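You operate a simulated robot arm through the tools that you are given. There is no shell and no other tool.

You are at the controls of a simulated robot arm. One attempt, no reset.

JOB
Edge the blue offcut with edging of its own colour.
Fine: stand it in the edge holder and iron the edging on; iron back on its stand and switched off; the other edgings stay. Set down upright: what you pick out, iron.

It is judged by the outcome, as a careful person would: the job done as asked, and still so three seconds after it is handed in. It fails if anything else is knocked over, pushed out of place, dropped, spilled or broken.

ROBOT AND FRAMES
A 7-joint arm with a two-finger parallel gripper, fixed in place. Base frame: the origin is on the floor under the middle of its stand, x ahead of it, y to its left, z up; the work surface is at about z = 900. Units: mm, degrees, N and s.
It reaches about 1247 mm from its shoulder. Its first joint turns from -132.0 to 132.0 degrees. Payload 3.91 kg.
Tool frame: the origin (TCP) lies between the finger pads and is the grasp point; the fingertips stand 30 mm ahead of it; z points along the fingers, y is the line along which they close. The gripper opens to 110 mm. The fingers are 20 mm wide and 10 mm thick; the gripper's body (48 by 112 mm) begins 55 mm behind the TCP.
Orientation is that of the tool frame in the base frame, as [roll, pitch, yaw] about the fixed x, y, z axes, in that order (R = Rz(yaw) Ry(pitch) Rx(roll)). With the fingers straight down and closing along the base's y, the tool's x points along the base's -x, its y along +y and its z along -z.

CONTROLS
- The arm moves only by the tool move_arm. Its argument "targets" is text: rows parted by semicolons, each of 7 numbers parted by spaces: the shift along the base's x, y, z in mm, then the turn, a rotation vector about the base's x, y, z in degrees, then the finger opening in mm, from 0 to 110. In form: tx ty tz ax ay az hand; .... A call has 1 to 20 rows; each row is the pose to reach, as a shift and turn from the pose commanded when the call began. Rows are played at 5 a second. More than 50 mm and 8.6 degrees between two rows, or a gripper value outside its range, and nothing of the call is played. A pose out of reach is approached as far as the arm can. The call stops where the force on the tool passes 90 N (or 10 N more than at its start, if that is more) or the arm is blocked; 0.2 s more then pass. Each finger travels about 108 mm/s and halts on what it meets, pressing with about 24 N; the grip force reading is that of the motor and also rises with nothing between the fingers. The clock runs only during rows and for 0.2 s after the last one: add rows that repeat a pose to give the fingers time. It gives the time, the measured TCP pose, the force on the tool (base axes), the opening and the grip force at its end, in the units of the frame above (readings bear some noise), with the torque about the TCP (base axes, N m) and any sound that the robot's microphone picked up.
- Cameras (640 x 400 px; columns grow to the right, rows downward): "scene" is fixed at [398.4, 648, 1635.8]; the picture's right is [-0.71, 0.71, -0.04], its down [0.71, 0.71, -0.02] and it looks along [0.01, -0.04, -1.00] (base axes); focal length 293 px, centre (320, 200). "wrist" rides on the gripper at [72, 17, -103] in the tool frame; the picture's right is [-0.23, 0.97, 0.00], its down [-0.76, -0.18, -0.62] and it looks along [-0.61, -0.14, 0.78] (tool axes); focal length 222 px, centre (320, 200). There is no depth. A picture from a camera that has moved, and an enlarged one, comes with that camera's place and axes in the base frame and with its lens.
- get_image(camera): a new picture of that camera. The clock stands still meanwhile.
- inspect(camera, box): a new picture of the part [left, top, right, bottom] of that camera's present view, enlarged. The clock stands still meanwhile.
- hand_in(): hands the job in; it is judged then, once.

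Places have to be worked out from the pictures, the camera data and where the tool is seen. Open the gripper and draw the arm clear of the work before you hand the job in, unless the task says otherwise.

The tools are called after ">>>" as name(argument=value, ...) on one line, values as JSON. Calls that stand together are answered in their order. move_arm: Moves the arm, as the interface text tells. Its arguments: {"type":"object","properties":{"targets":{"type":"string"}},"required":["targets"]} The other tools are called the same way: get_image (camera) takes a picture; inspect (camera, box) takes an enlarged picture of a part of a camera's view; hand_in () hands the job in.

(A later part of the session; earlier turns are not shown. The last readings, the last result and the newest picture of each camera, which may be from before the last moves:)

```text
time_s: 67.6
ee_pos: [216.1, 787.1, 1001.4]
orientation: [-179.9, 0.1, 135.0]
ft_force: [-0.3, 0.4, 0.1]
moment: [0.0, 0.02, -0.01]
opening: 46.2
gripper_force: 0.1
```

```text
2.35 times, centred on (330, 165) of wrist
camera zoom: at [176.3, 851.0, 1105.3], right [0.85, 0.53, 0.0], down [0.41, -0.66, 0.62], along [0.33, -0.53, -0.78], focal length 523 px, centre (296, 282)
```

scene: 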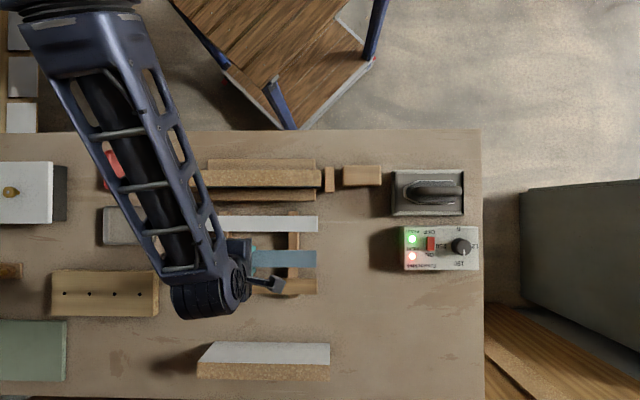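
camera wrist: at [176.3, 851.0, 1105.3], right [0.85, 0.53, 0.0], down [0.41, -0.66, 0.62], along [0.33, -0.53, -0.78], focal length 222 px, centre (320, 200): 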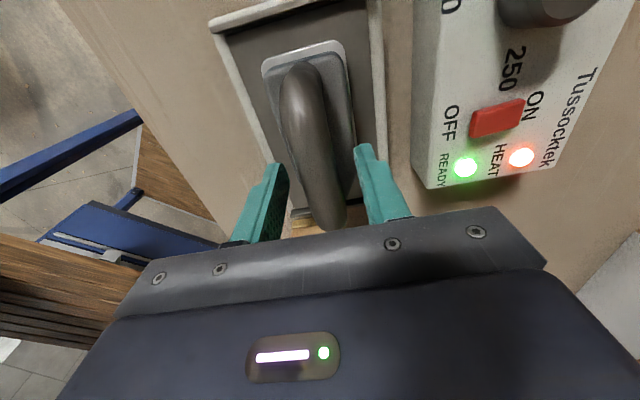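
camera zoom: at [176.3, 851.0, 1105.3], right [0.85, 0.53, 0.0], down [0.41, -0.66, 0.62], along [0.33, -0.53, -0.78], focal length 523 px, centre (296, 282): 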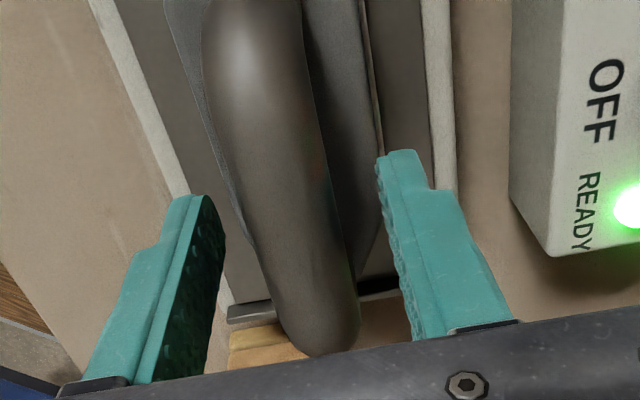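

The handle sits between the fingers with its axis near z 978. I go down a further 12 mm in small steps, feeling for the iron's body.

>>> move_arm(targets="0 0 -3 0 0 0 46; 0 0 -6 0 0 0 46; 0 0 -9 0 0 0 46; 0 0 -12 0 0 0 46; 0 0 -12 0 0 0 46")

>>> inspect(camera="wrist", box=[220, 80, 440, 250])

```text
time_s: 68.8
ee_pos: [214.7, 788.2, 990.6]
orientation: [180.0, 0.0, 134.9]
ft_force: [0.1, -0.1, -0.1]
moment: [0.04, 0.01, 0.0]
opening: 46.0
gripper_force: 0.0
```

```text
2.35 times, centred on (330, 165) of wrist
camera zoom: at [176.3, 851.2, 1093.4], right [0.85, 0.53, 0.0], down [0.41, -0.66, 0.62], along [0.33, -0.53, -0.78], focal length 523 px, centre (296, 282)
```

zoom: 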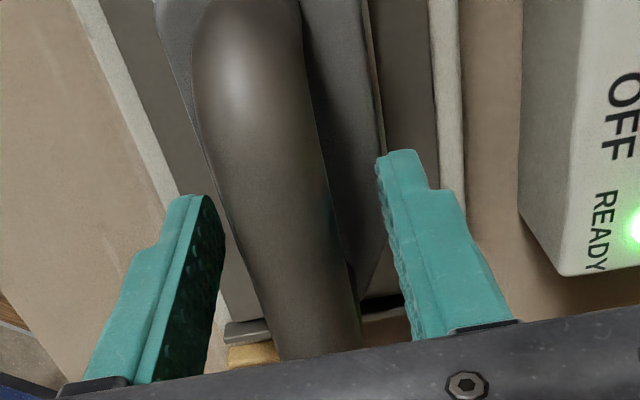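

No contact yet. I go 5 mm deeper in 2 mm steps.

>>> move_arm(targets="0 0 -2 0 0 0 46; 0 0 -4 0 0 0 46; 0 0 -5 0 0 0 46; 0 0 -5 0 0 0 46")

```text
time_s: 69.8
ee_pos: [214.9, 786.9, 985.5]
orientation: [179.9, 0.0, 135.0]
ft_force: [1.2, -0.3, 14.9]
moment: [-0.23, 0.14, 0.03]
opening: 45.7
gripper_force: 0.1
```

Contact with the iron's body at z ≈ 985.5. I rise 3 mm and close on the handle slowly.

>>> move_arm(targets="0 0 1.5 0 0 0 46; 0 0 3 0 0 0 46; 0 0 3 0 0 0 40; 0 0 3 0 0 0 35; 0 0 3 0 0 0 30; 0 0 3 0 0 0 27; 0 0 3 0 0 0 24; 0 0 3 0 0 0 21; 0 0 3 0 0 0 18; 0 0 3 0 0 0 14; 0 0 3 0 0 0 10; 0 0 3 0 0 0 10")

>>> inspect(camera="wrist", box=[220, 80, 440, 250])

```text
time_s: 72.4
ee_pos: [214.9, 787.6, 987.5]
orientation: [180.0, -0.1, 135.0]
ft_force: [3.0, 1.4, 3.1]
moment: [0.0, 0.02, -0.02]
opening: 21.8
gripper_force: 24.1
```

```text
2.35 times, centred on (330, 165) of wrist
camera zoom: at [176.3, 851.1, 1091.6], right [0.85, 0.53, 0.0], down [0.41, -0.66, 0.62], along [0.33, -0.53, -0.78], focal length 523 px, centre (296, 282)
```

zoom: 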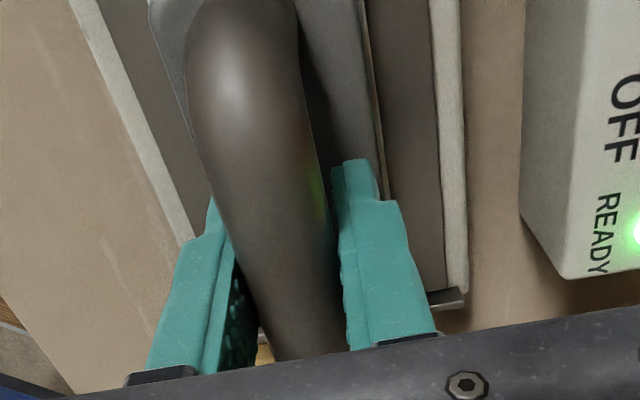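

The handle is gripped at 21.8 mm. I lift slowly and read the weight and twist.

>>> move_arm(targets="0 0 2 0 0 0 10; 0 0 5 0 0 0 10; 0 0 9 0 0 0 10; 0 0 9 0 0 0 10")

>>> get_image(camera="wrist")

>>> inspect(camera="scene", box=[380, 160, 490, 280])

```text
time_s: 73.4
ee_pos: [215.3, 788.1, 996.8]
orientation: [-180.0, 0.1, 135.0]
ft_force: [-0.4, 0.4, -7.3]
moment: [-0.04, 0.0, 0.02]
opening: 21.5
gripper_force: 24.1
```

```text
taken
camera wrist: at [176.6, 851.3, 1100.4], right [0.85, 0.53, 0.0], down [0.41, -0.66, 0.62], along [0.33, -0.53, -0.78], focal length 222 px, centre (320, 200)
```

wrist: 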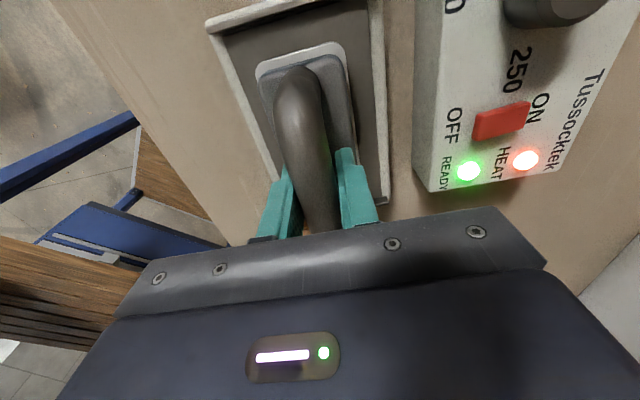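

```text
3.33 times, centred on (435, 220) of scene
camera zoom: at [398.4, 648.0, 1635.8], right [-0.71, 0.71, -0.04], down [0.71, 0.71, -0.02], along [0.01, -0.04, -1.0], focal length 978 px, centre (-63, 133)
```

zoom: 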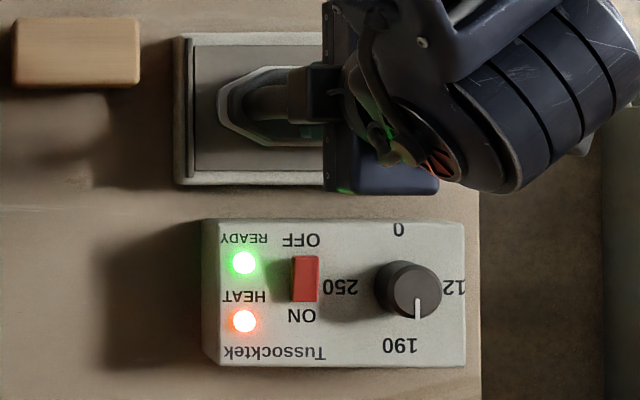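

The iron is free and balanced (about 7.4 N, hardly any twist). I lift it well clear and carry it over the edging.

>>> move_arm(targets="0 0 12 0 0 0 10; 0 0 35 0 0 0 10; 0 0 65 0 0 0 10; 0 0 95 0 0 0 10; 8 -9 111 0 0 0 10; 28 -32 114 0 0 0 10; 55 -64 114 0 0 0 10; 85 -98 114 0 0 0 10; 115 -133 114 0 0 0 10; 145 -168 114 0 0 0 10; 175 -202 114 0 0 0 10; 205 -237 114 0 0 0 10; 235 -272 114 0 0 0 10; 255 -295 114 0 0 0 10; 265.7 -307.1 114 0 0 0 10; 265.7 -307.1 114 0 0 0 10")

>>> get_image(camera="scene")

>>> get_image(camera="wrist")

```text
time_s: 76.8
ee_pos: [479.7, 480.6, 1108.9]
orientation: [-180.0, 0.1, 135.0]
ft_force: [0.2, -0.2, -6.6]
moment: [0.0, -0.01, -0.01]
opening: 21.8
gripper_force: 23.9
```

```text
taken
```

scene: 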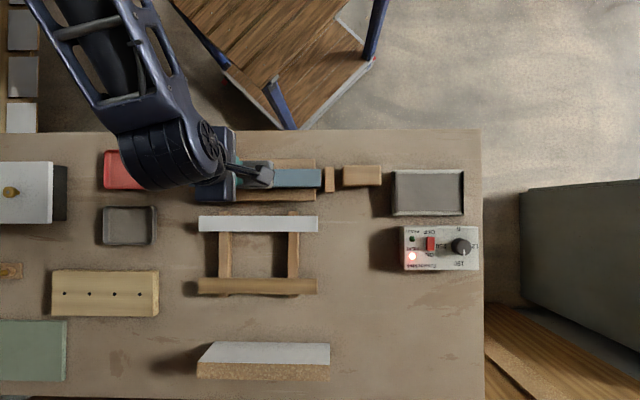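

```text
taken
camera wrist: at [442.0, 544.0, 1213.6], right [0.85, 0.53, 0.0], down [0.41, -0.66, 0.62], along [0.33, -0.53, -0.78], focal length 222 px, centre (320, 200)
```

wrist: 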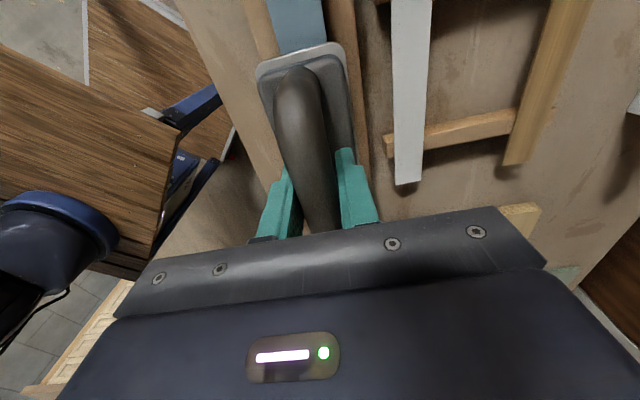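

The READY lamp seems to have gone out while HEAT stays lit. I'll look closer before ironing.

>>> inspect(camera="scene", box=[385, 215, 490, 280])

>>> inspect(camera="wrist", box=[230, 0, 420, 200])

```text
6.10 times, centred on (438, 248) of scene
camera zoom: at [398.4, 648.0, 1635.8], right [-0.71, 0.71, -0.04], down [0.71, 0.71, -0.02], along [0.01, -0.04, -1.0], focal length 1788 px, centre (-396, -90)
```

zoom: 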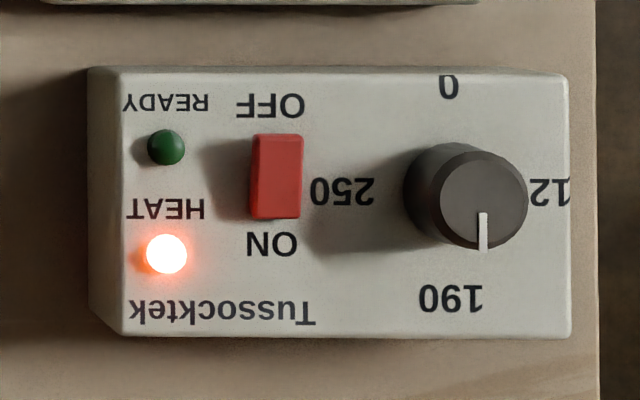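

```text
2.00 times, centred on (325, 100) of wrist
camera zoom: at [442.0, 544.0, 1213.6], right [0.85, 0.53, 0.0], down [0.41, -0.66, 0.62], along [0.33, -0.53, -0.78], focal length 444 px, centre (310, 400)
```

zoom: 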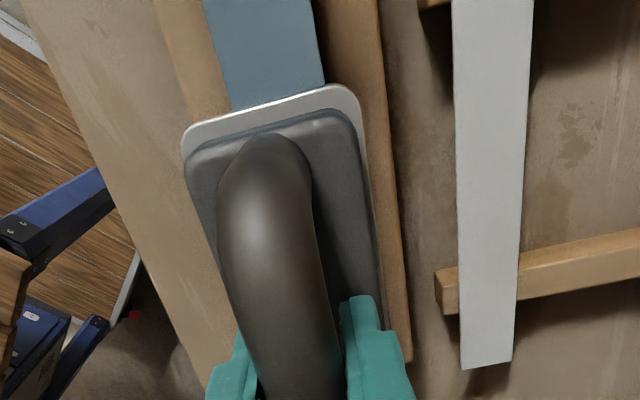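

The heating stand shows READY off now that the iron is lifted away; the iron itself should still be hot, so I carry on promptly. I lower toward the middle of the edging.

>>> move_arm(targets="0 0 -15 0 0 0 10; 0 0 -28 0 0 0 10; 0 0 -36 0 0 0 10; 0 0 -41 0 0 0 10; 0 0 -43 0 0 0 10")

```text
time_s: 78.0
ee_pos: [481.7, 480.6, 1067.8]
orientation: [179.9, 0.0, 134.9]
ft_force: [-0.2, 0.1, -7.0]
moment: [-0.06, -0.03, -0.01]
opening: 21.9
gripper_force: 24.5
```

>>> move_arm(targets="0 0 -1.5 0 0 0 10; 0 0 -3 0 0 0 10; 0 0 -4 0 0 0 10")

```text
time_s: 78.8
ee_pos: [480.8, 480.6, 1063.1]
orientation: [179.9, 0.0, 134.9]
ft_force: [0.3, -0.1, -6.4]
moment: [-0.01, -0.05, 0.02]
opening: 22.0
gripper_force: 24.1
```

Still hanging free at z 1063. I continue down in 1 mm steps.

>>> move_arm(targets="0 0 -1 0 0 0 10; 0 0 -2 0 0 0 10; 0 0 -3 0 0 0 10")

```text
time_s: 79.6
ee_pos: [480.7, 479.9, 1060.7]
orientation: [180.0, -0.1, 135.0]
ft_force: [0.6, -0.4, -0.9]
moment: [-0.07, -0.01, -0.01]
opening: 21.8
gripper_force: 23.7
```

The sole is touching: the hanging weight has dropped to about 1 N. I press slightly more and hold for a moment to tack the middle.

>>> move_arm(targets="0 0 -0.4 0 0 0 10; 0 0 -0.7 0 0 0 10; 0 0 -0.7 0 0 0 10; 0 0 -0.7 0 0 0 10; 0 0 -0.7 0 0 0 10; 0 0 -0.7 0 0 0 10")

>>> inspect(camera="scene", box=[180, 140, 350, 246])

>>> get_image(camera="wrist")

```text
time_s: 81.0
ee_pos: [480.2, 480.8, 1060.3]
orientation: [179.9, -0.1, 135.1]
ft_force: [-0.2, 1.1, 12.9]
moment: [0.13, 0.05, -0.01]
opening: 21.5
gripper_force: 24.1
```

```text
3.76 times, centred on (265, 193) of scene
camera zoom: at [398.4, 648.0, 1635.8], right [-0.71, 0.71, -0.04], down [0.71, 0.71, -0.02], along [0.01, -0.04, -1.0], focal length 1105 px, centre (527, 226)
```

zoom: 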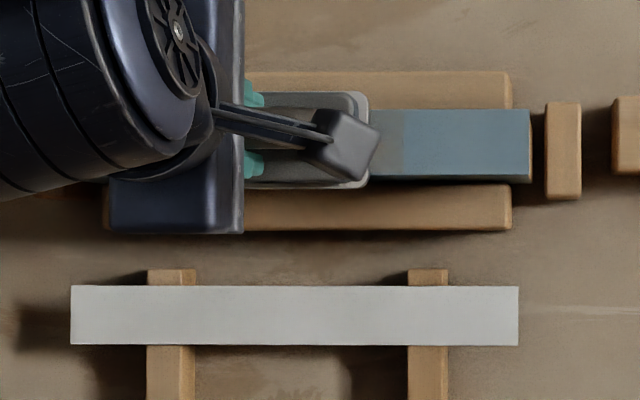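

```text
taken
camera wrist: at [442.0, 543.9, 1164.0], right [0.85, 0.53, 0.0], down [0.41, -0.66, 0.62], along [0.33, -0.53, -0.78], focal length 222 px, centre (320, 200)
```

wrist: 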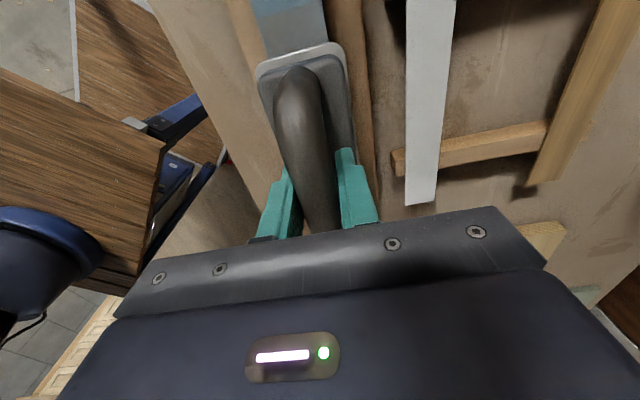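

The edging beside the heel shows a slightly changed tone up to about p 81, so the heat is acting section by section. I'll look closer at the change.

>>> inspect(camera="scene", box=[270, 155, 330, 195])

>>> inspect(camera="wrist", box=[230, 0, 350, 80])

```text
10.00 times, centred on (300, 175) of scene
camera zoom: at [398.4, 648.0, 1635.8], right [-0.71, 0.71, -0.04], down [0.71, 0.71, -0.02], along [0.01, -0.04, -1.0], focal length 2934 px, centre (520, 450)
```

zoom: 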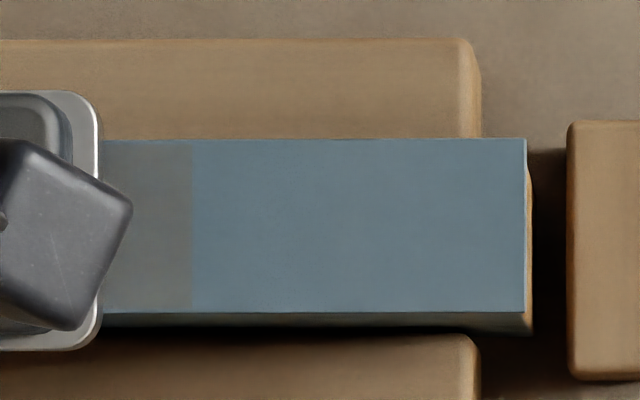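

```text
5.00 times, centred on (290, 40) of wrist
camera zoom: at [442.0, 543.9, 1164.0], right [0.85, 0.53, 0.0], down [0.41, -0.66, 0.62], along [0.33, -0.53, -0.78], focal length 1111 px, centre (470, 1000)
```

zoom: 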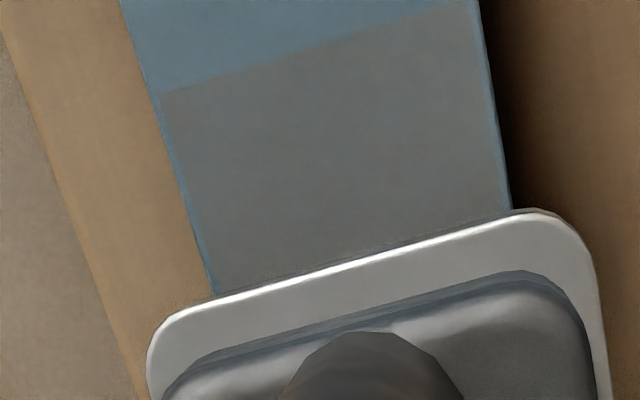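

The section's surface has turned greyish, which could be a heat mark. I lift the iron a little to check before applying more heat.

>>> move_arm(targets="0 0 4 0 0 0 10; 0 0 20 0 0 0 10; 0 0 45 0 0 0 10")

>>> inspect(camera="scene", box=[180, 140, 350, 246])

>>> get_image(camera="wrist")

>>> inspect(camera="scene", box=[385, 215, 490, 280])

```text
time_s: 81.8
ee_pos: [481.2, 479.7, 1104.5]
orientation: [-180.0, 0.0, 135.0]
ft_force: [0.9, -0.2, -8.0]
moment: [-0.04, -0.02, 0.0]
opening: 21.8
gripper_force: 23.7
```

```text
3.76 times, centred on (265, 193) of scene
camera zoom: at [398.4, 648.0, 1635.8], right [-0.71, 0.71, -0.04], down [0.71, 0.71, -0.02], along [0.01, -0.04, -1.0], focal length 1105 px, centre (527, 226)
```

zoom: 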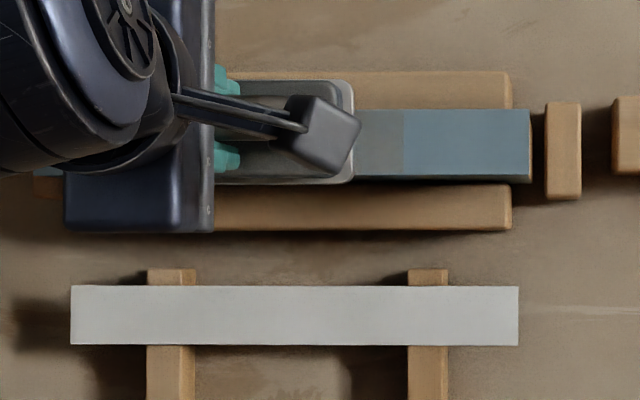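

```text
taken
camera wrist: at [442.2, 543.9, 1207.7], right [0.85, 0.53, 0.0], down [0.41, -0.66, 0.62], along [0.33, -0.53, -0.78], focal length 222 px, centre (320, 200)
```

wrist: 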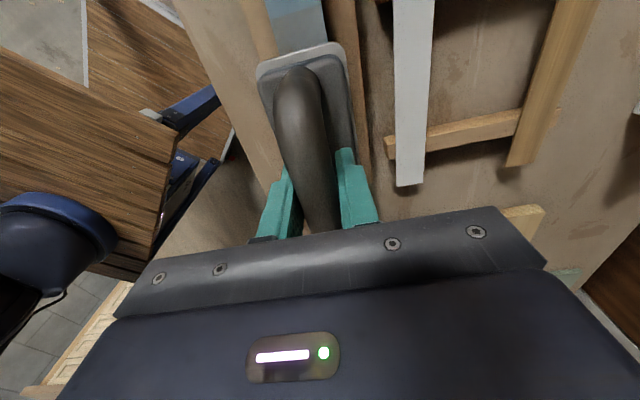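

```text
6.10 times, centred on (438, 248) of scene
camera zoom: at [398.4, 648.0, 1635.8], right [-0.71, 0.71, -0.04], down [0.71, 0.71, -0.02], along [0.01, -0.04, -1.0], focal length 1788 px, centre (-396, -90)
```

zoom: 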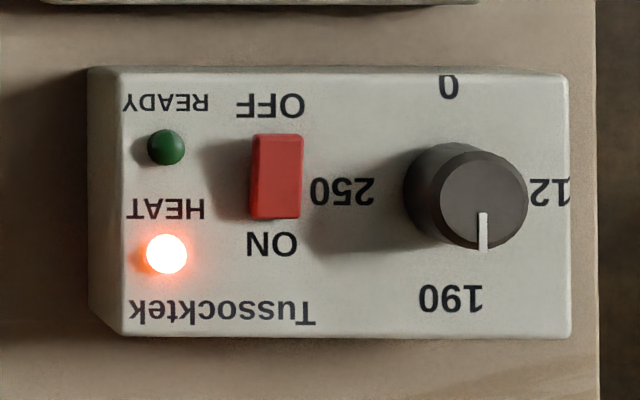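

I'll compare the mark's colour at the same enlargement now that 0.8 s have passed.

>>> inspect(camera="scene", box=[270, 155, 330, 195])

>>> inspect(camera="wrist", box=[230, 0, 350, 80])

```text
10.00 times, centred on (300, 175) of scene
camera zoom: at [398.4, 648.0, 1635.8], right [-0.71, 0.71, -0.04], down [0.71, 0.71, -0.02], along [0.01, -0.04, -1.0], focal length 2934 px, centre (520, 450)
```

zoom: 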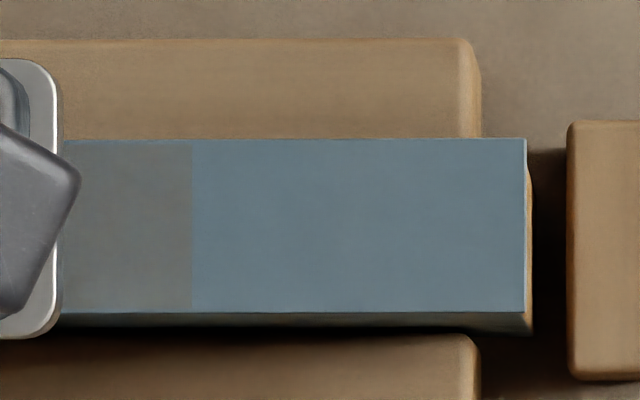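

```text
5.00 times, centred on (290, 40) of wrist
camera zoom: at [442.2, 543.9, 1207.7], right [0.85, 0.53, 0.0], down [0.41, -0.66, 0.62], along [0.33, -0.53, -0.78], focal length 1111 px, centre (470, 1000)
```

zoom: 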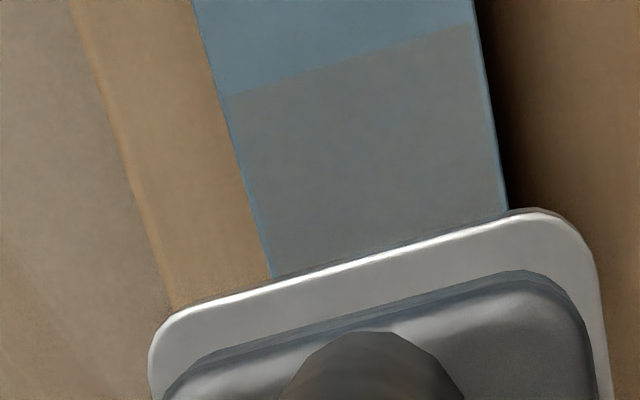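

The tone has stayed the same, so it's a lasting change from that dwell. To see whether it's graded with time, I'll press the next section (p ≈ 130) for a shorter time and compare.

>>> move_arm(targets="-30 30 0 0 0 0 10; -60 60 0 0 0 0 10; -91.5 91.5 0 0 0 0 10; -91.5 91.5 -22 0 0 0 10; -91.5 91.5 -37 0 0 0 10; -91.5 91.5 -42.5 0 0 0 10; -91.5 91.5 -44.2 0 0 0 10; -91.5 91.5 -44.8 0 0 0 10; -91.5 91.5 -44.8 0 0 0 10")

```text
time_s: 83.8
ee_pos: [388.3, 572.0, 1060.8]
orientation: [179.9, 0.0, 134.9]
ft_force: [-0.9, 0.4, 4.4]
moment: [-0.13, -0.17, 0.01]
opening: 21.9
gripper_force: 24.2
```

Contact made, about 11 N on the sole. I lift after this short dwell and swing toward −p to see the result.

>>> move_arm(targets="0 0 4 0 0 0 10; 0 0 25 0 0 0 10; 20 -20 44 0 0 0 10; 50 -50 44 0 0 0 10; 85 -85 44 0 0 0 10; 115 -115 44 0 0 0 10; 125 -125 44 0 0 0 10")

>>> inspect(camera="scene", box=[180, 140, 350, 246])

>>> inspect(camera="scene", box=[270, 155, 330, 195])

>>> get_image(camera="wrist")

```text
time_s: 85.4
ee_pos: [514.9, 447.1, 1104.7]
orientation: [180.0, 0.0, 135.0]
ft_force: [-0.4, 0.2, -7.1]
moment: [-0.02, -0.05, -0.02]
opening: 21.8
gripper_force: 23.4
```

```text
3.76 times, centred on (265, 193) of scene
camera zoom: at [398.4, 648.0, 1635.8], right [-0.71, 0.71, -0.04], down [0.71, 0.71, -0.02], along [0.01, -0.04, -1.0], focal length 1105 px, centre (527, 226)
```

zoom: 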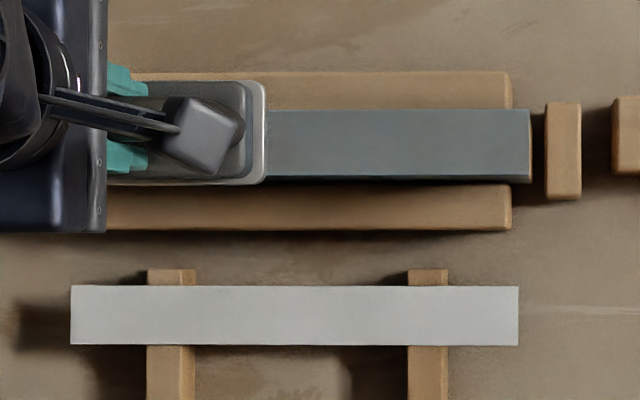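

```text
10.00 times, centred on (300, 175) of scene
camera zoom: at [398.4, 648.0, 1635.8], right [-0.71, 0.71, -0.04], down [0.71, 0.71, -0.02], along [0.01, -0.04, -1.0], focal length 2934 px, centre (520, 450)
```

zoom: 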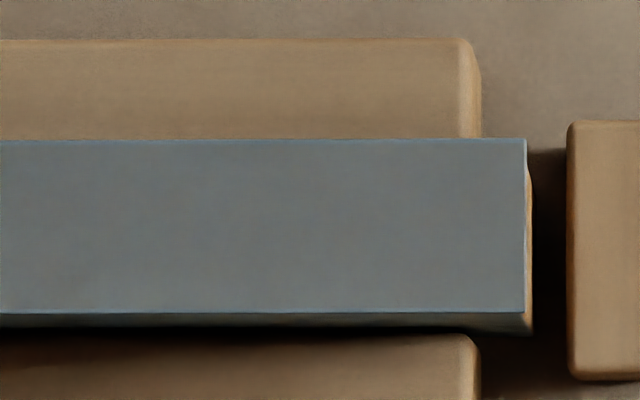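

```text
taken
camera wrist: at [475.9, 510.4, 1207.7], right [0.85, 0.53, 0.0], down [0.41, -0.66, 0.62], along [0.33, -0.53, -0.78], focal length 222 px, centre (320, 200)
```

wrist: 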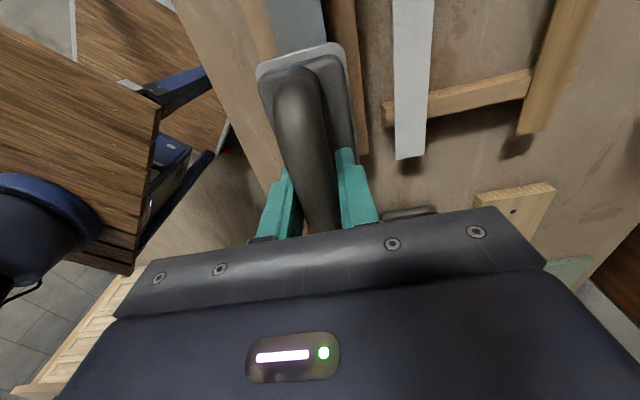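

Sections 3 and 4 now show the same even tone with no boundary at p 9, so the change marks ironed sections rather than a growing scorch. I now press the remaining −p end (p ≈ −110).

>>> move_arm(targets="22 -22 0 0 0 0 10; 43.4 -44.4 0 0 0 0 10; 43.4 -44.4 -22 0 0 0 10; 43.4 -44.4 -36 0 0 0 10; 43.4 -44.4 -41.5 0 0 0 10; 43.4 -44.4 -43.4 0 0 0 10; 43.4 -44.4 -44.1 0 0 0 10; 43.4 -44.4 -44.1 0 0 0 10; 43.4 -44.4 -44.1 0 0 0 10; 43.4 -44.4 -44.1 0 0 0 10")

>>> inspect(camera="scene", box=[180, 140, 350, 246])

>>> inspect(camera="wrist", box=[230, 0, 390, 100])

```text
time_s: 87.6
ee_pos: [558.1, 402.5, 1060.8]
orientation: [-180.0, 0.0, 135.0]
ft_force: [0.7, 0.5, 6.9]
moment: [0.25, 0.19, 0.0]
opening: 21.6
gripper_force: 24.1
```

```text
3.76 times, centred on (265, 193) of scene
camera zoom: at [398.4, 648.0, 1635.8], right [-0.71, 0.71, -0.04], down [0.71, 0.71, -0.02], along [0.01, -0.04, -1.0], focal length 1105 px, centre (527, 226)
```

zoom: 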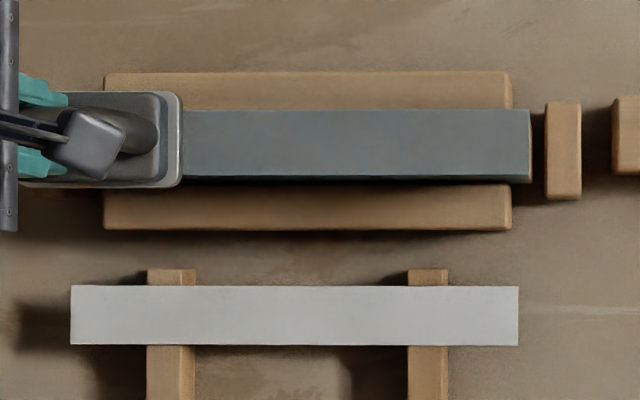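

```text
4.00 times, centred on (310, 50) of wrist
camera zoom: at [518.8, 466.1, 1164.1], right [0.85, 0.53, 0.0], down [0.41, -0.66, 0.62], along [0.33, -0.53, -0.78], focal length 888 px, centre (360, 800)
```

zoom: 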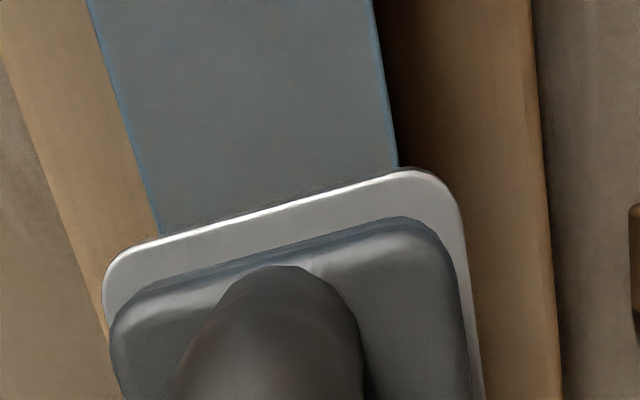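

Good contact here (about 14 N). I'll check closely whether any boundary is visible between sections pressed for different times.

>>> inspect(camera="scene", box=[262, 160, 312, 192])

>>> inspect(camera="scene", box=[225, 160, 275, 192])

>>> inspect(camera="scene", box=[385, 215, 490, 280])

```text
12.50 times, centred on (287, 176) of scene
camera zoom: at [398.4, 648.0, 1635.8], right [-0.71, 0.71, -0.04], down [0.71, 0.71, -0.02], along [0.01, -0.04, -1.0], focal length 3668 px, centre (732, 500)
```

zoom: 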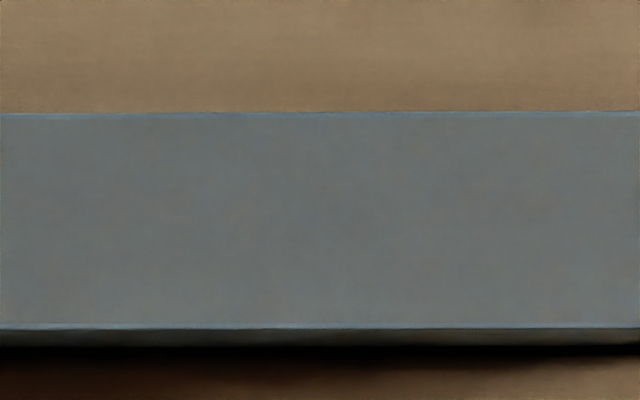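

```text
12.50 times, centred on (250, 176) of scene
camera zoom: at [398.4, 648.0, 1635.8], right [-0.71, 0.71, -0.04], down [0.71, 0.71, -0.02], along [0.01, -0.04, -1.0], focal length 3668 px, centre (1195, 500)
```

zoom: 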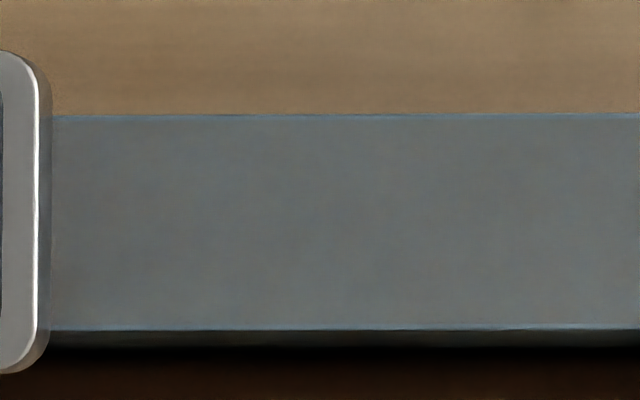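

```text
6.10 times, centred on (438, 248) of scene
camera zoom: at [398.4, 648.0, 1635.8], right [-0.71, 0.71, -0.04], down [0.71, 0.71, -0.02], along [0.01, -0.04, -1.0], focal length 1788 px, centre (-396, -90)
```

zoom: 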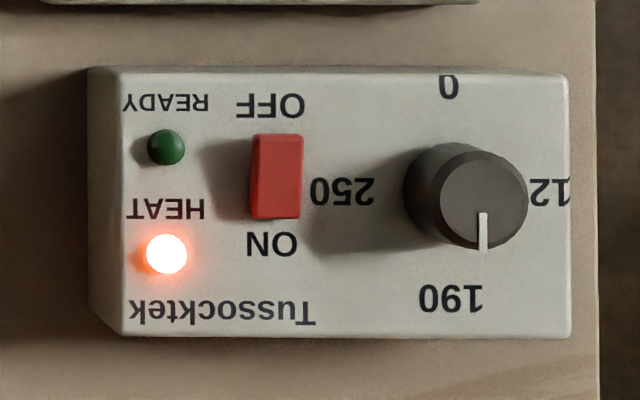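

All visible sections look the same, with no boundary. I hold here 0.6 s more so this end matches the middle's dwell, then lift.

>>> move_arm(targets="0 0 0 0 0 0 10; 0 0 0 0 0 0 10; 0 0 0 0 0 0 10; 0 0 5 0 0 0 10; 0 0 25 0 0 0 10; 0 0 44 0 0 0 10")

```text
time_s: 89.0
ee_pos: [557.3, 402.5, 1103.8]
orientation: [-180.0, 0.1, 135.0]
ft_force: [0.1, 0.1, -7.6]
moment: [-0.06, -0.02, 0.03]
opening: 21.9
gripper_force: 23.5
```

Next a short second press on the +p end, to bring it to the same dwell.

>>> move_arm(targets="-25 25 0 0 0 0 10; -58 58 0 0 0 0 10; -92 92 0 0 0 0 10; -126 126 0 0 0 0 10; -155 155 0 0 0 0 10; -169.4 169.4 0 0 0 0 10; -169.4 169.4 -22 0 0 0 10; -169.4 169.4 -36 0 0 0 10; -169.4 169.4 -41.5 0 0 0 10; -169.4 169.4 -43.5 0 0 0 10; -169.4 169.4 -44.1 0 0 0 10; -169.4 169.4 -44.1 0 0 0 10; -169.4 169.4 -44.1 0 0 0 10")

>>> get_image(camera="scene")

>>> inspect(camera="scene", box=[180, 140, 350, 246])

```text
time_s: 91.8
ee_pos: [388.9, 571.5, 1061.1]
orientation: [179.9, 0.1, 135.1]
ft_force: [-0.4, 2.2, 10.6]
moment: [-0.2, -0.25, 0.04]
opening: 21.8
gripper_force: 24.0
```

```text
taken
```

scene: 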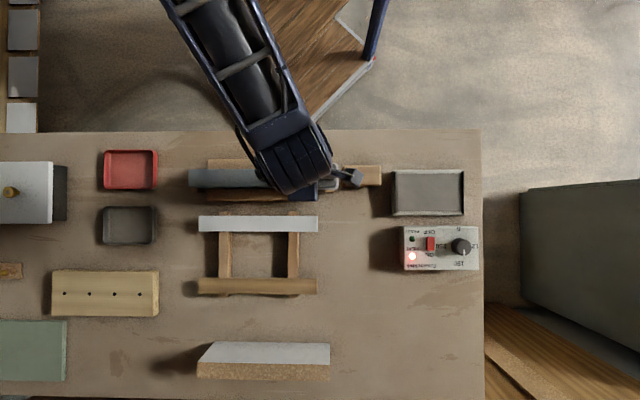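

```text
3.76 times, centred on (265, 193) of scene
camera zoom: at [398.4, 648.0, 1635.8], right [-0.71, 0.71, -0.04], down [0.71, 0.71, -0.02], along [0.01, -0.04, -1.0], focal length 1105 px, centre (527, 226)
```

zoom: 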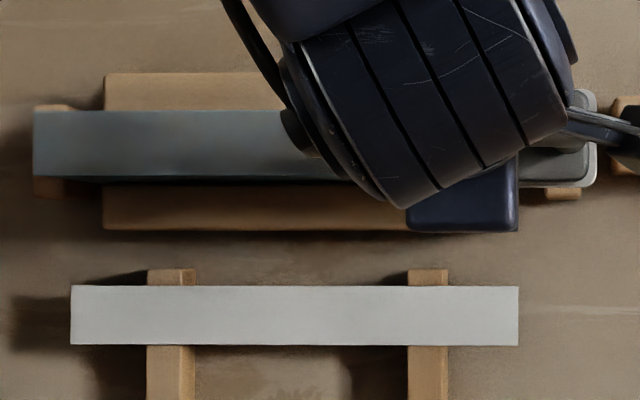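

The −p end shows the same tone. I'll look at it closely before returning the iron.

>>> inspect(camera="scene", box=[182, 158, 242, 198])

```text
10.00 times, centred on (212, 178) of scene
camera zoom: at [398.4, 648.0, 1635.8], right [-0.71, 0.71, -0.04], down [0.71, 0.71, -0.02], along [0.01, -0.04, -1.0], focal length 2934 px, centre (1400, 420)
```

zoom: 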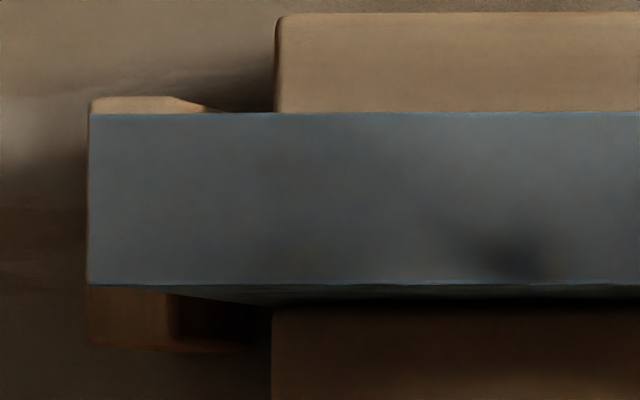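

That dark patch is probably the arm's shadow; I'll check again once I'm clear. I lift the iron and carry it back above its stand.

>>> move_arm(targets="0 0 5 0 0 0 10; 0 0 25 0 0 0 10; 0 0 50 0 0 0 10; -12 15 55 0 0 0 10; -38 47 55 0 0 0 10; -66 82 55 0 0 0 10; -94 117 55 0 0 0 10; -122 152 55 0 0 0 10; -148 184 55 0 0 0 10; -166 207 55 0 0 0 10; -173.2 215.6 55 0 0 0 10; -173.2 215.6 55 0 0 0 10")

>>> get_image(camera="wrist")

>>> inspect(camera="scene", box=[180, 140, 350, 246])

```text
time_s: 94.4
ee_pos: [214.4, 787.5, 1114.3]
orientation: [180.0, 0.1, 135.1]
ft_force: [0.7, -0.1, -7.4]
moment: [0.02, -0.05, -0.01]
opening: 21.7
gripper_force: 23.6
```

```text
taken
camera wrist: at [175.9, 850.8, 1219.2], right [0.85, 0.53, 0.0], down [0.41, -0.66, 0.62], along [0.33, -0.53, -0.78], focal length 222 px, centre (320, 200)
```

wrist: 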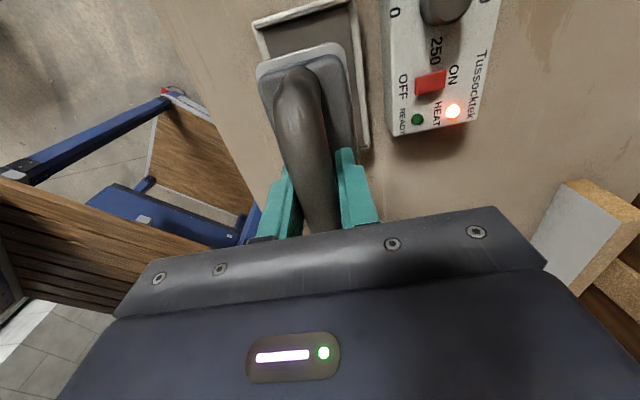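

```text
3.76 times, centred on (265, 193) of scene
camera zoom: at [398.4, 648.0, 1635.8], right [-0.71, 0.71, -0.04], down [0.71, 0.71, -0.02], along [0.01, -0.04, -1.0], focal length 1105 px, centre (527, 226)
```

zoom: 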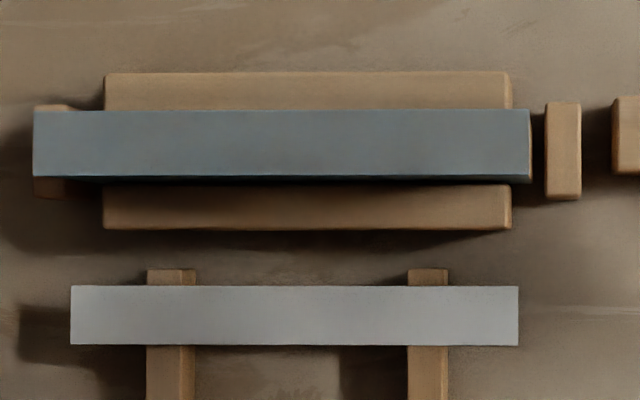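

The whole edging is now evenly toned with no scorch, and it hasn't moved. I lower the iron toward the stand at the recorded place.

>>> move_arm(targets="0 0 -25 0 0 0 10; 0 0 -55 0 0 0 10; 0 0 -80 0 0 0 10; 0 0 -100 0 0 0 10; 0 0 -112 0 0 0 10; 0 0 -118 0 0 0 10; 0 0 -121 0 0 0 10; 0 0 -121 0 0 0 10")

>>> get_image(camera="wrist")

>>> inspect(camera="scene", box=[380, 160, 490, 280])

```text
time_s: 96.2
ee_pos: [215.7, 788.0, 993.0]
orientation: [180.0, -0.1, 135.0]
ft_force: [-0.5, -0.1, -7.1]
moment: [-0.02, -0.01, -0.02]
opening: 21.7
gripper_force: 24.2
```

```text
taken
camera wrist: at [176.3, 851.0, 1097.1], right [0.85, 0.53, 0.0], down [0.41, -0.66, 0.62], along [0.33, -0.53, -0.78], focal length 222 px, centre (320, 200)
```

wrist: 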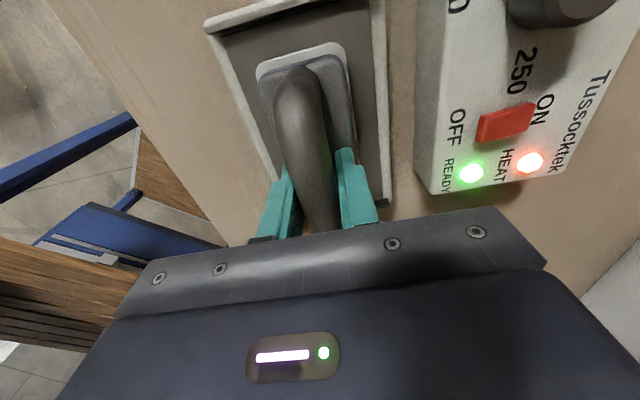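

```text
3.33 times, centred on (435, 220) of scene
camera zoom: at [398.4, 648.0, 1635.8], right [-0.71, 0.71, -0.04], down [0.71, 0.71, -0.02], along [0.01, -0.04, -1.0], focal length 978 px, centre (-63, 133)
```

zoom: 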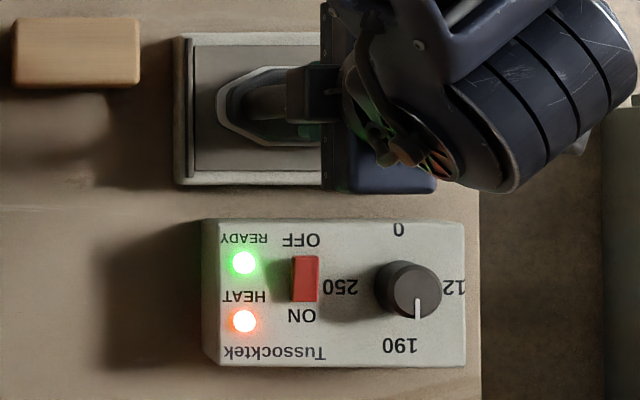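

READY came back on, so it senses the iron at the stand. I finish lowering in small steps.

>>> move_arm(targets="0 0 -2 0 0 0 10; 0 0 -3.5 0 0 0 10; 0 0 -5 0 0 0 10; 0 0 -6 0 0 0 10; 0 0 -6 0 0 0 10")

```text
time_s: 97.4
ee_pos: [215.7, 787.8, 988.7]
orientation: [-180.0, 0.0, 135.1]
ft_force: [1.7, -1.8, -0.6]
moment: [0.06, 0.24, 0.01]
opening: 21.7
gripper_force: 24.3
```

The stand now carries the iron. I lower 0.3 mm more and open the fingers slowly.

>>> move_arm(targets="0 0 -0.3 0 0 0 14; 0 0 -0.3 0 0 0 20; 0 0 -0.3 0 0 0 24; 0 0 -0.3 0 0 0 28; 0 0 -0.3 0 0 0 34; 0 0 -0.3 0 0 0 42; 0 0 -0.3 0 0 0 46; 0 0 -0.3 0 0 0 46")

>>> inspect(camera="wrist", box=[220, 0, 440, 250])

```text
time_s: 99.2
ee_pos: [214.3, 787.7, 987.6]
orientation: [180.0, 0.0, 135.0]
ft_force: [0.6, 1.3, -0.4]
moment: [-0.01, -0.02, -0.02]
opening: 46.1
gripper_force: 0.0
```

```text
1.60 times, centred on (330, 125) of wrist
camera zoom: at [176.3, 851.2, 1091.1], right [0.85, 0.53, 0.0], down [0.41, -0.66, 0.62], along [0.33, -0.53, -0.78], focal length 355 px, centre (304, 320)
```

zoom: 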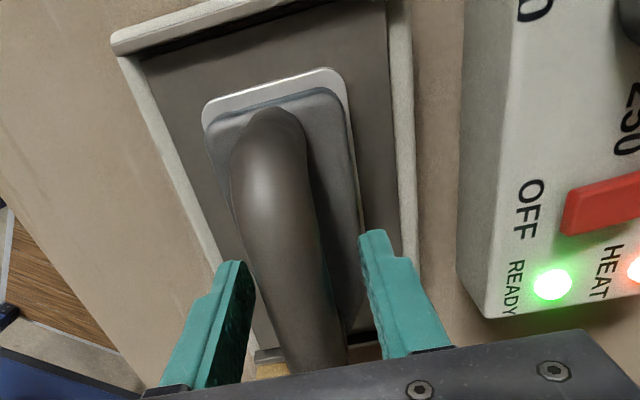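

The iron is back and free. I rise clear of the handle and move beside it, so one finger (open 60 mm) hovers above the rocker's OFF end.

>>> move_arm(targets="0 0 10 0 0 0 46; 0 0 30 0 0 0 46; 0 0 60 0 0 0 52; 0 0 90 0 0 0 60; 18 17 90 0 0 0 60; 37 34 80 0 0 0 60; 54.5 50.3 60 0 0 0 60; 54.5 50.3 45 0 0 0 60; 54.5 50.3 45 0 0 0 60")

>>> get_image(camera="wrist")

>>> inspect(camera="wrist", box=[300, 0, 520, 220])

>>> inspect(camera="scene", box=[380, 160, 490, 280])

```text
time_s: 101.2
ee_pos: [270.3, 839.1, 1032.0]
orientation: [-180.0, 0.0, 135.0]
ft_force: [-0.5, 0.4, 0.0]
moment: [0.03, 0.01, -0.01]
opening: 60.1
gripper_force: 0.1
```

```text
taken
camera wrist: at [231.0, 901.5, 1136.0], right [0.85, 0.53, 0.0], down [0.41, -0.66, 0.62], along [0.33, -0.53, -0.78], focal length 222 px, centre (320, 200)
```

wrist: 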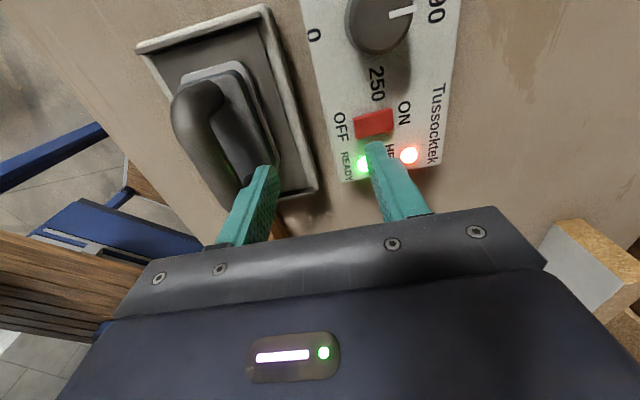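

```text
1.82 times, centred on (410, 110) of wrist
camera zoom: at [231.0, 901.5, 1136.0], right [0.85, 0.53, 0.0], down [0.41, -0.66, 0.62], along [0.33, -0.53, -0.78], focal length 404 px, centre (156, 364)
```

zoom: 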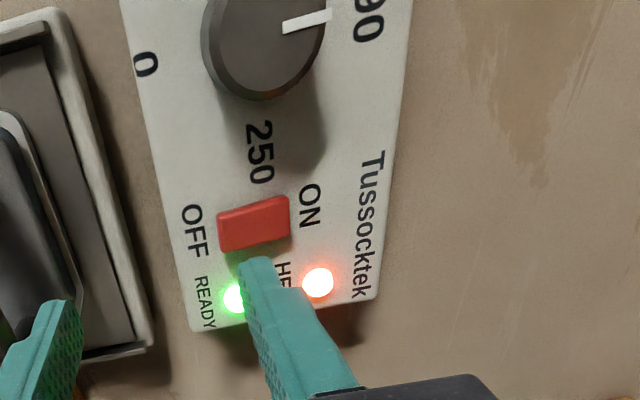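

```text
3.33 times, centred on (435, 220) of scene
camera zoom: at [398.4, 648.0, 1635.8], right [-0.71, 0.71, -0.04], down [0.71, 0.71, -0.02], along [0.01, -0.04, -1.0], focal length 978 px, centre (-63, 133)
```

zoom: 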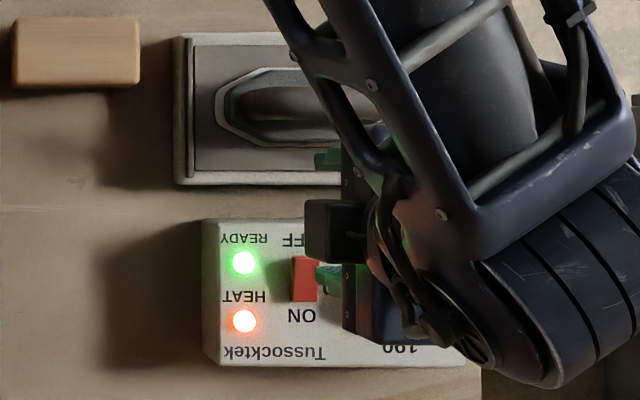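

The finger is right above the OFF end (p 402, q 814–824). I lower to just above it, then press in small steps.

>>> move_arm(targets="0 0 -15 0 0 0 60; 0 0 -28 0 0 0 60; 0 0 -36 0 0 0 60; 0 0 -38 0 0 0 60; 0 0 -38 0 0 0 60")

>>> inspect(camera="wrist", box=[260, 60, 480, 230])

```text
time_s: 102.4
ee_pos: [268.6, 838.6, 994.3]
orientation: [-180.0, 0.1, 135.0]
ft_force: [0.3, 0.2, -0.5]
moment: [0.01, 0.03, -0.01]
opening: 60.0
gripper_force: 0.1
```

```text
2.35 times, centred on (370, 145) of wrist
camera zoom: at [230.4, 901.0, 1098.3], right [0.85, 0.53, 0.0], down [0.41, -0.66, 0.62], along [0.33, -0.53, -0.78], focal length 523 px, centre (202, 329)
```

zoom: 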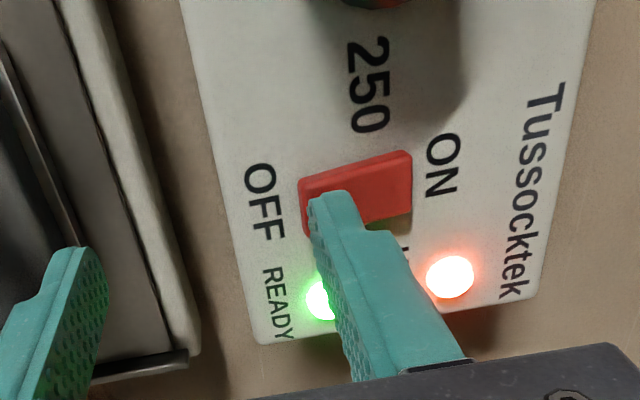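

The fingertip is over the OFF half. I press down 2 mm at a time.

>>> move_arm(targets="0 0 -2 0 0 0 60; 0 0 -4 0 0 0 60; 0 0 -6 0 0 0 60")

>>> inspect(camera="wrist", box=[260, 60, 480, 230])

```text
time_s: 103.2
ee_pos: [268.5, 837.9, 989.8]
orientation: [179.9, 0.0, 135.1]
ft_force: [-0.3, -1.6, 7.0]
moment: [0.17, -0.21, -0.01]
opening: 59.6
gripper_force: 0.2
```

```text
2.35 times, centred on (370, 145) of wrist
camera zoom: at [230.7, 901.1, 1093.2], right [0.85, 0.53, 0.0], down [0.41, -0.67, 0.62], along [0.33, -0.53, -0.78], focal length 523 px, centre (202, 329)
```

zoom: 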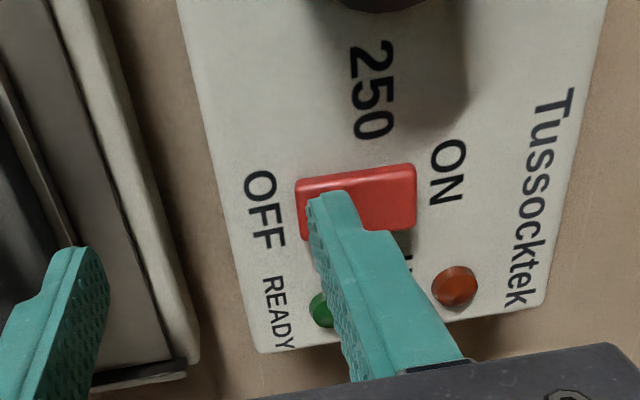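

Both lamps went out: the switch is off. I lift straight off and check that it stays off.

>>> move_arm(targets="0 0 5 0 0 0 60; 0 0 20 0 0 0 60; 0 0 45 0 0 0 60; 0 0 80 0 0 0 60; 0 0 110 0 0 0 60; 0 -25 115 0 0 0 60; 0 -60 115 0 0 0 60; 15 -100 115 0 0 0 60; 30 -140 115 0 0 0 60; 45 -180 115 0 0 0 60; 45 -180 115 0 0 0 60")

>>> get_image(camera="scene")

>>> get_image(camera="wrist")

```text
time_s: 105.6
ee_pos: [313.6, 658.7, 1103.6]
orientation: [179.9, 0.0, 135.0]
ft_force: [0.0, 0.5, 0.1]
moment: [0.0, 0.0, 0.02]
opening: 59.9
gripper_force: 0.0
```

```text
taken
```

scene: 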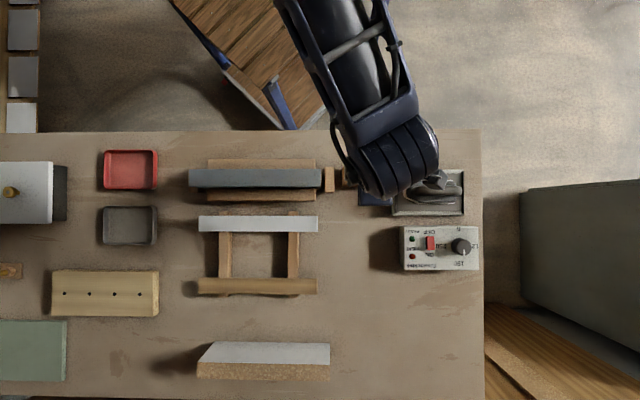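

```text
taken
camera wrist: at [274.6, 720.4, 1207.0], right [0.85, 0.53, 0.0], down [0.41, -0.66, 0.62], along [0.33, -0.53, -0.78], focal length 222 px, centre (320, 200)
```

wrist: 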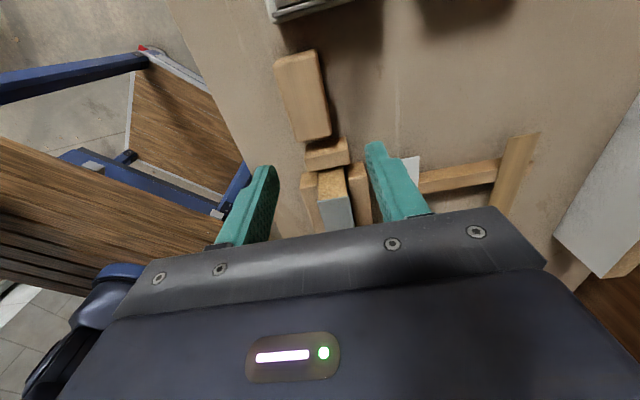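

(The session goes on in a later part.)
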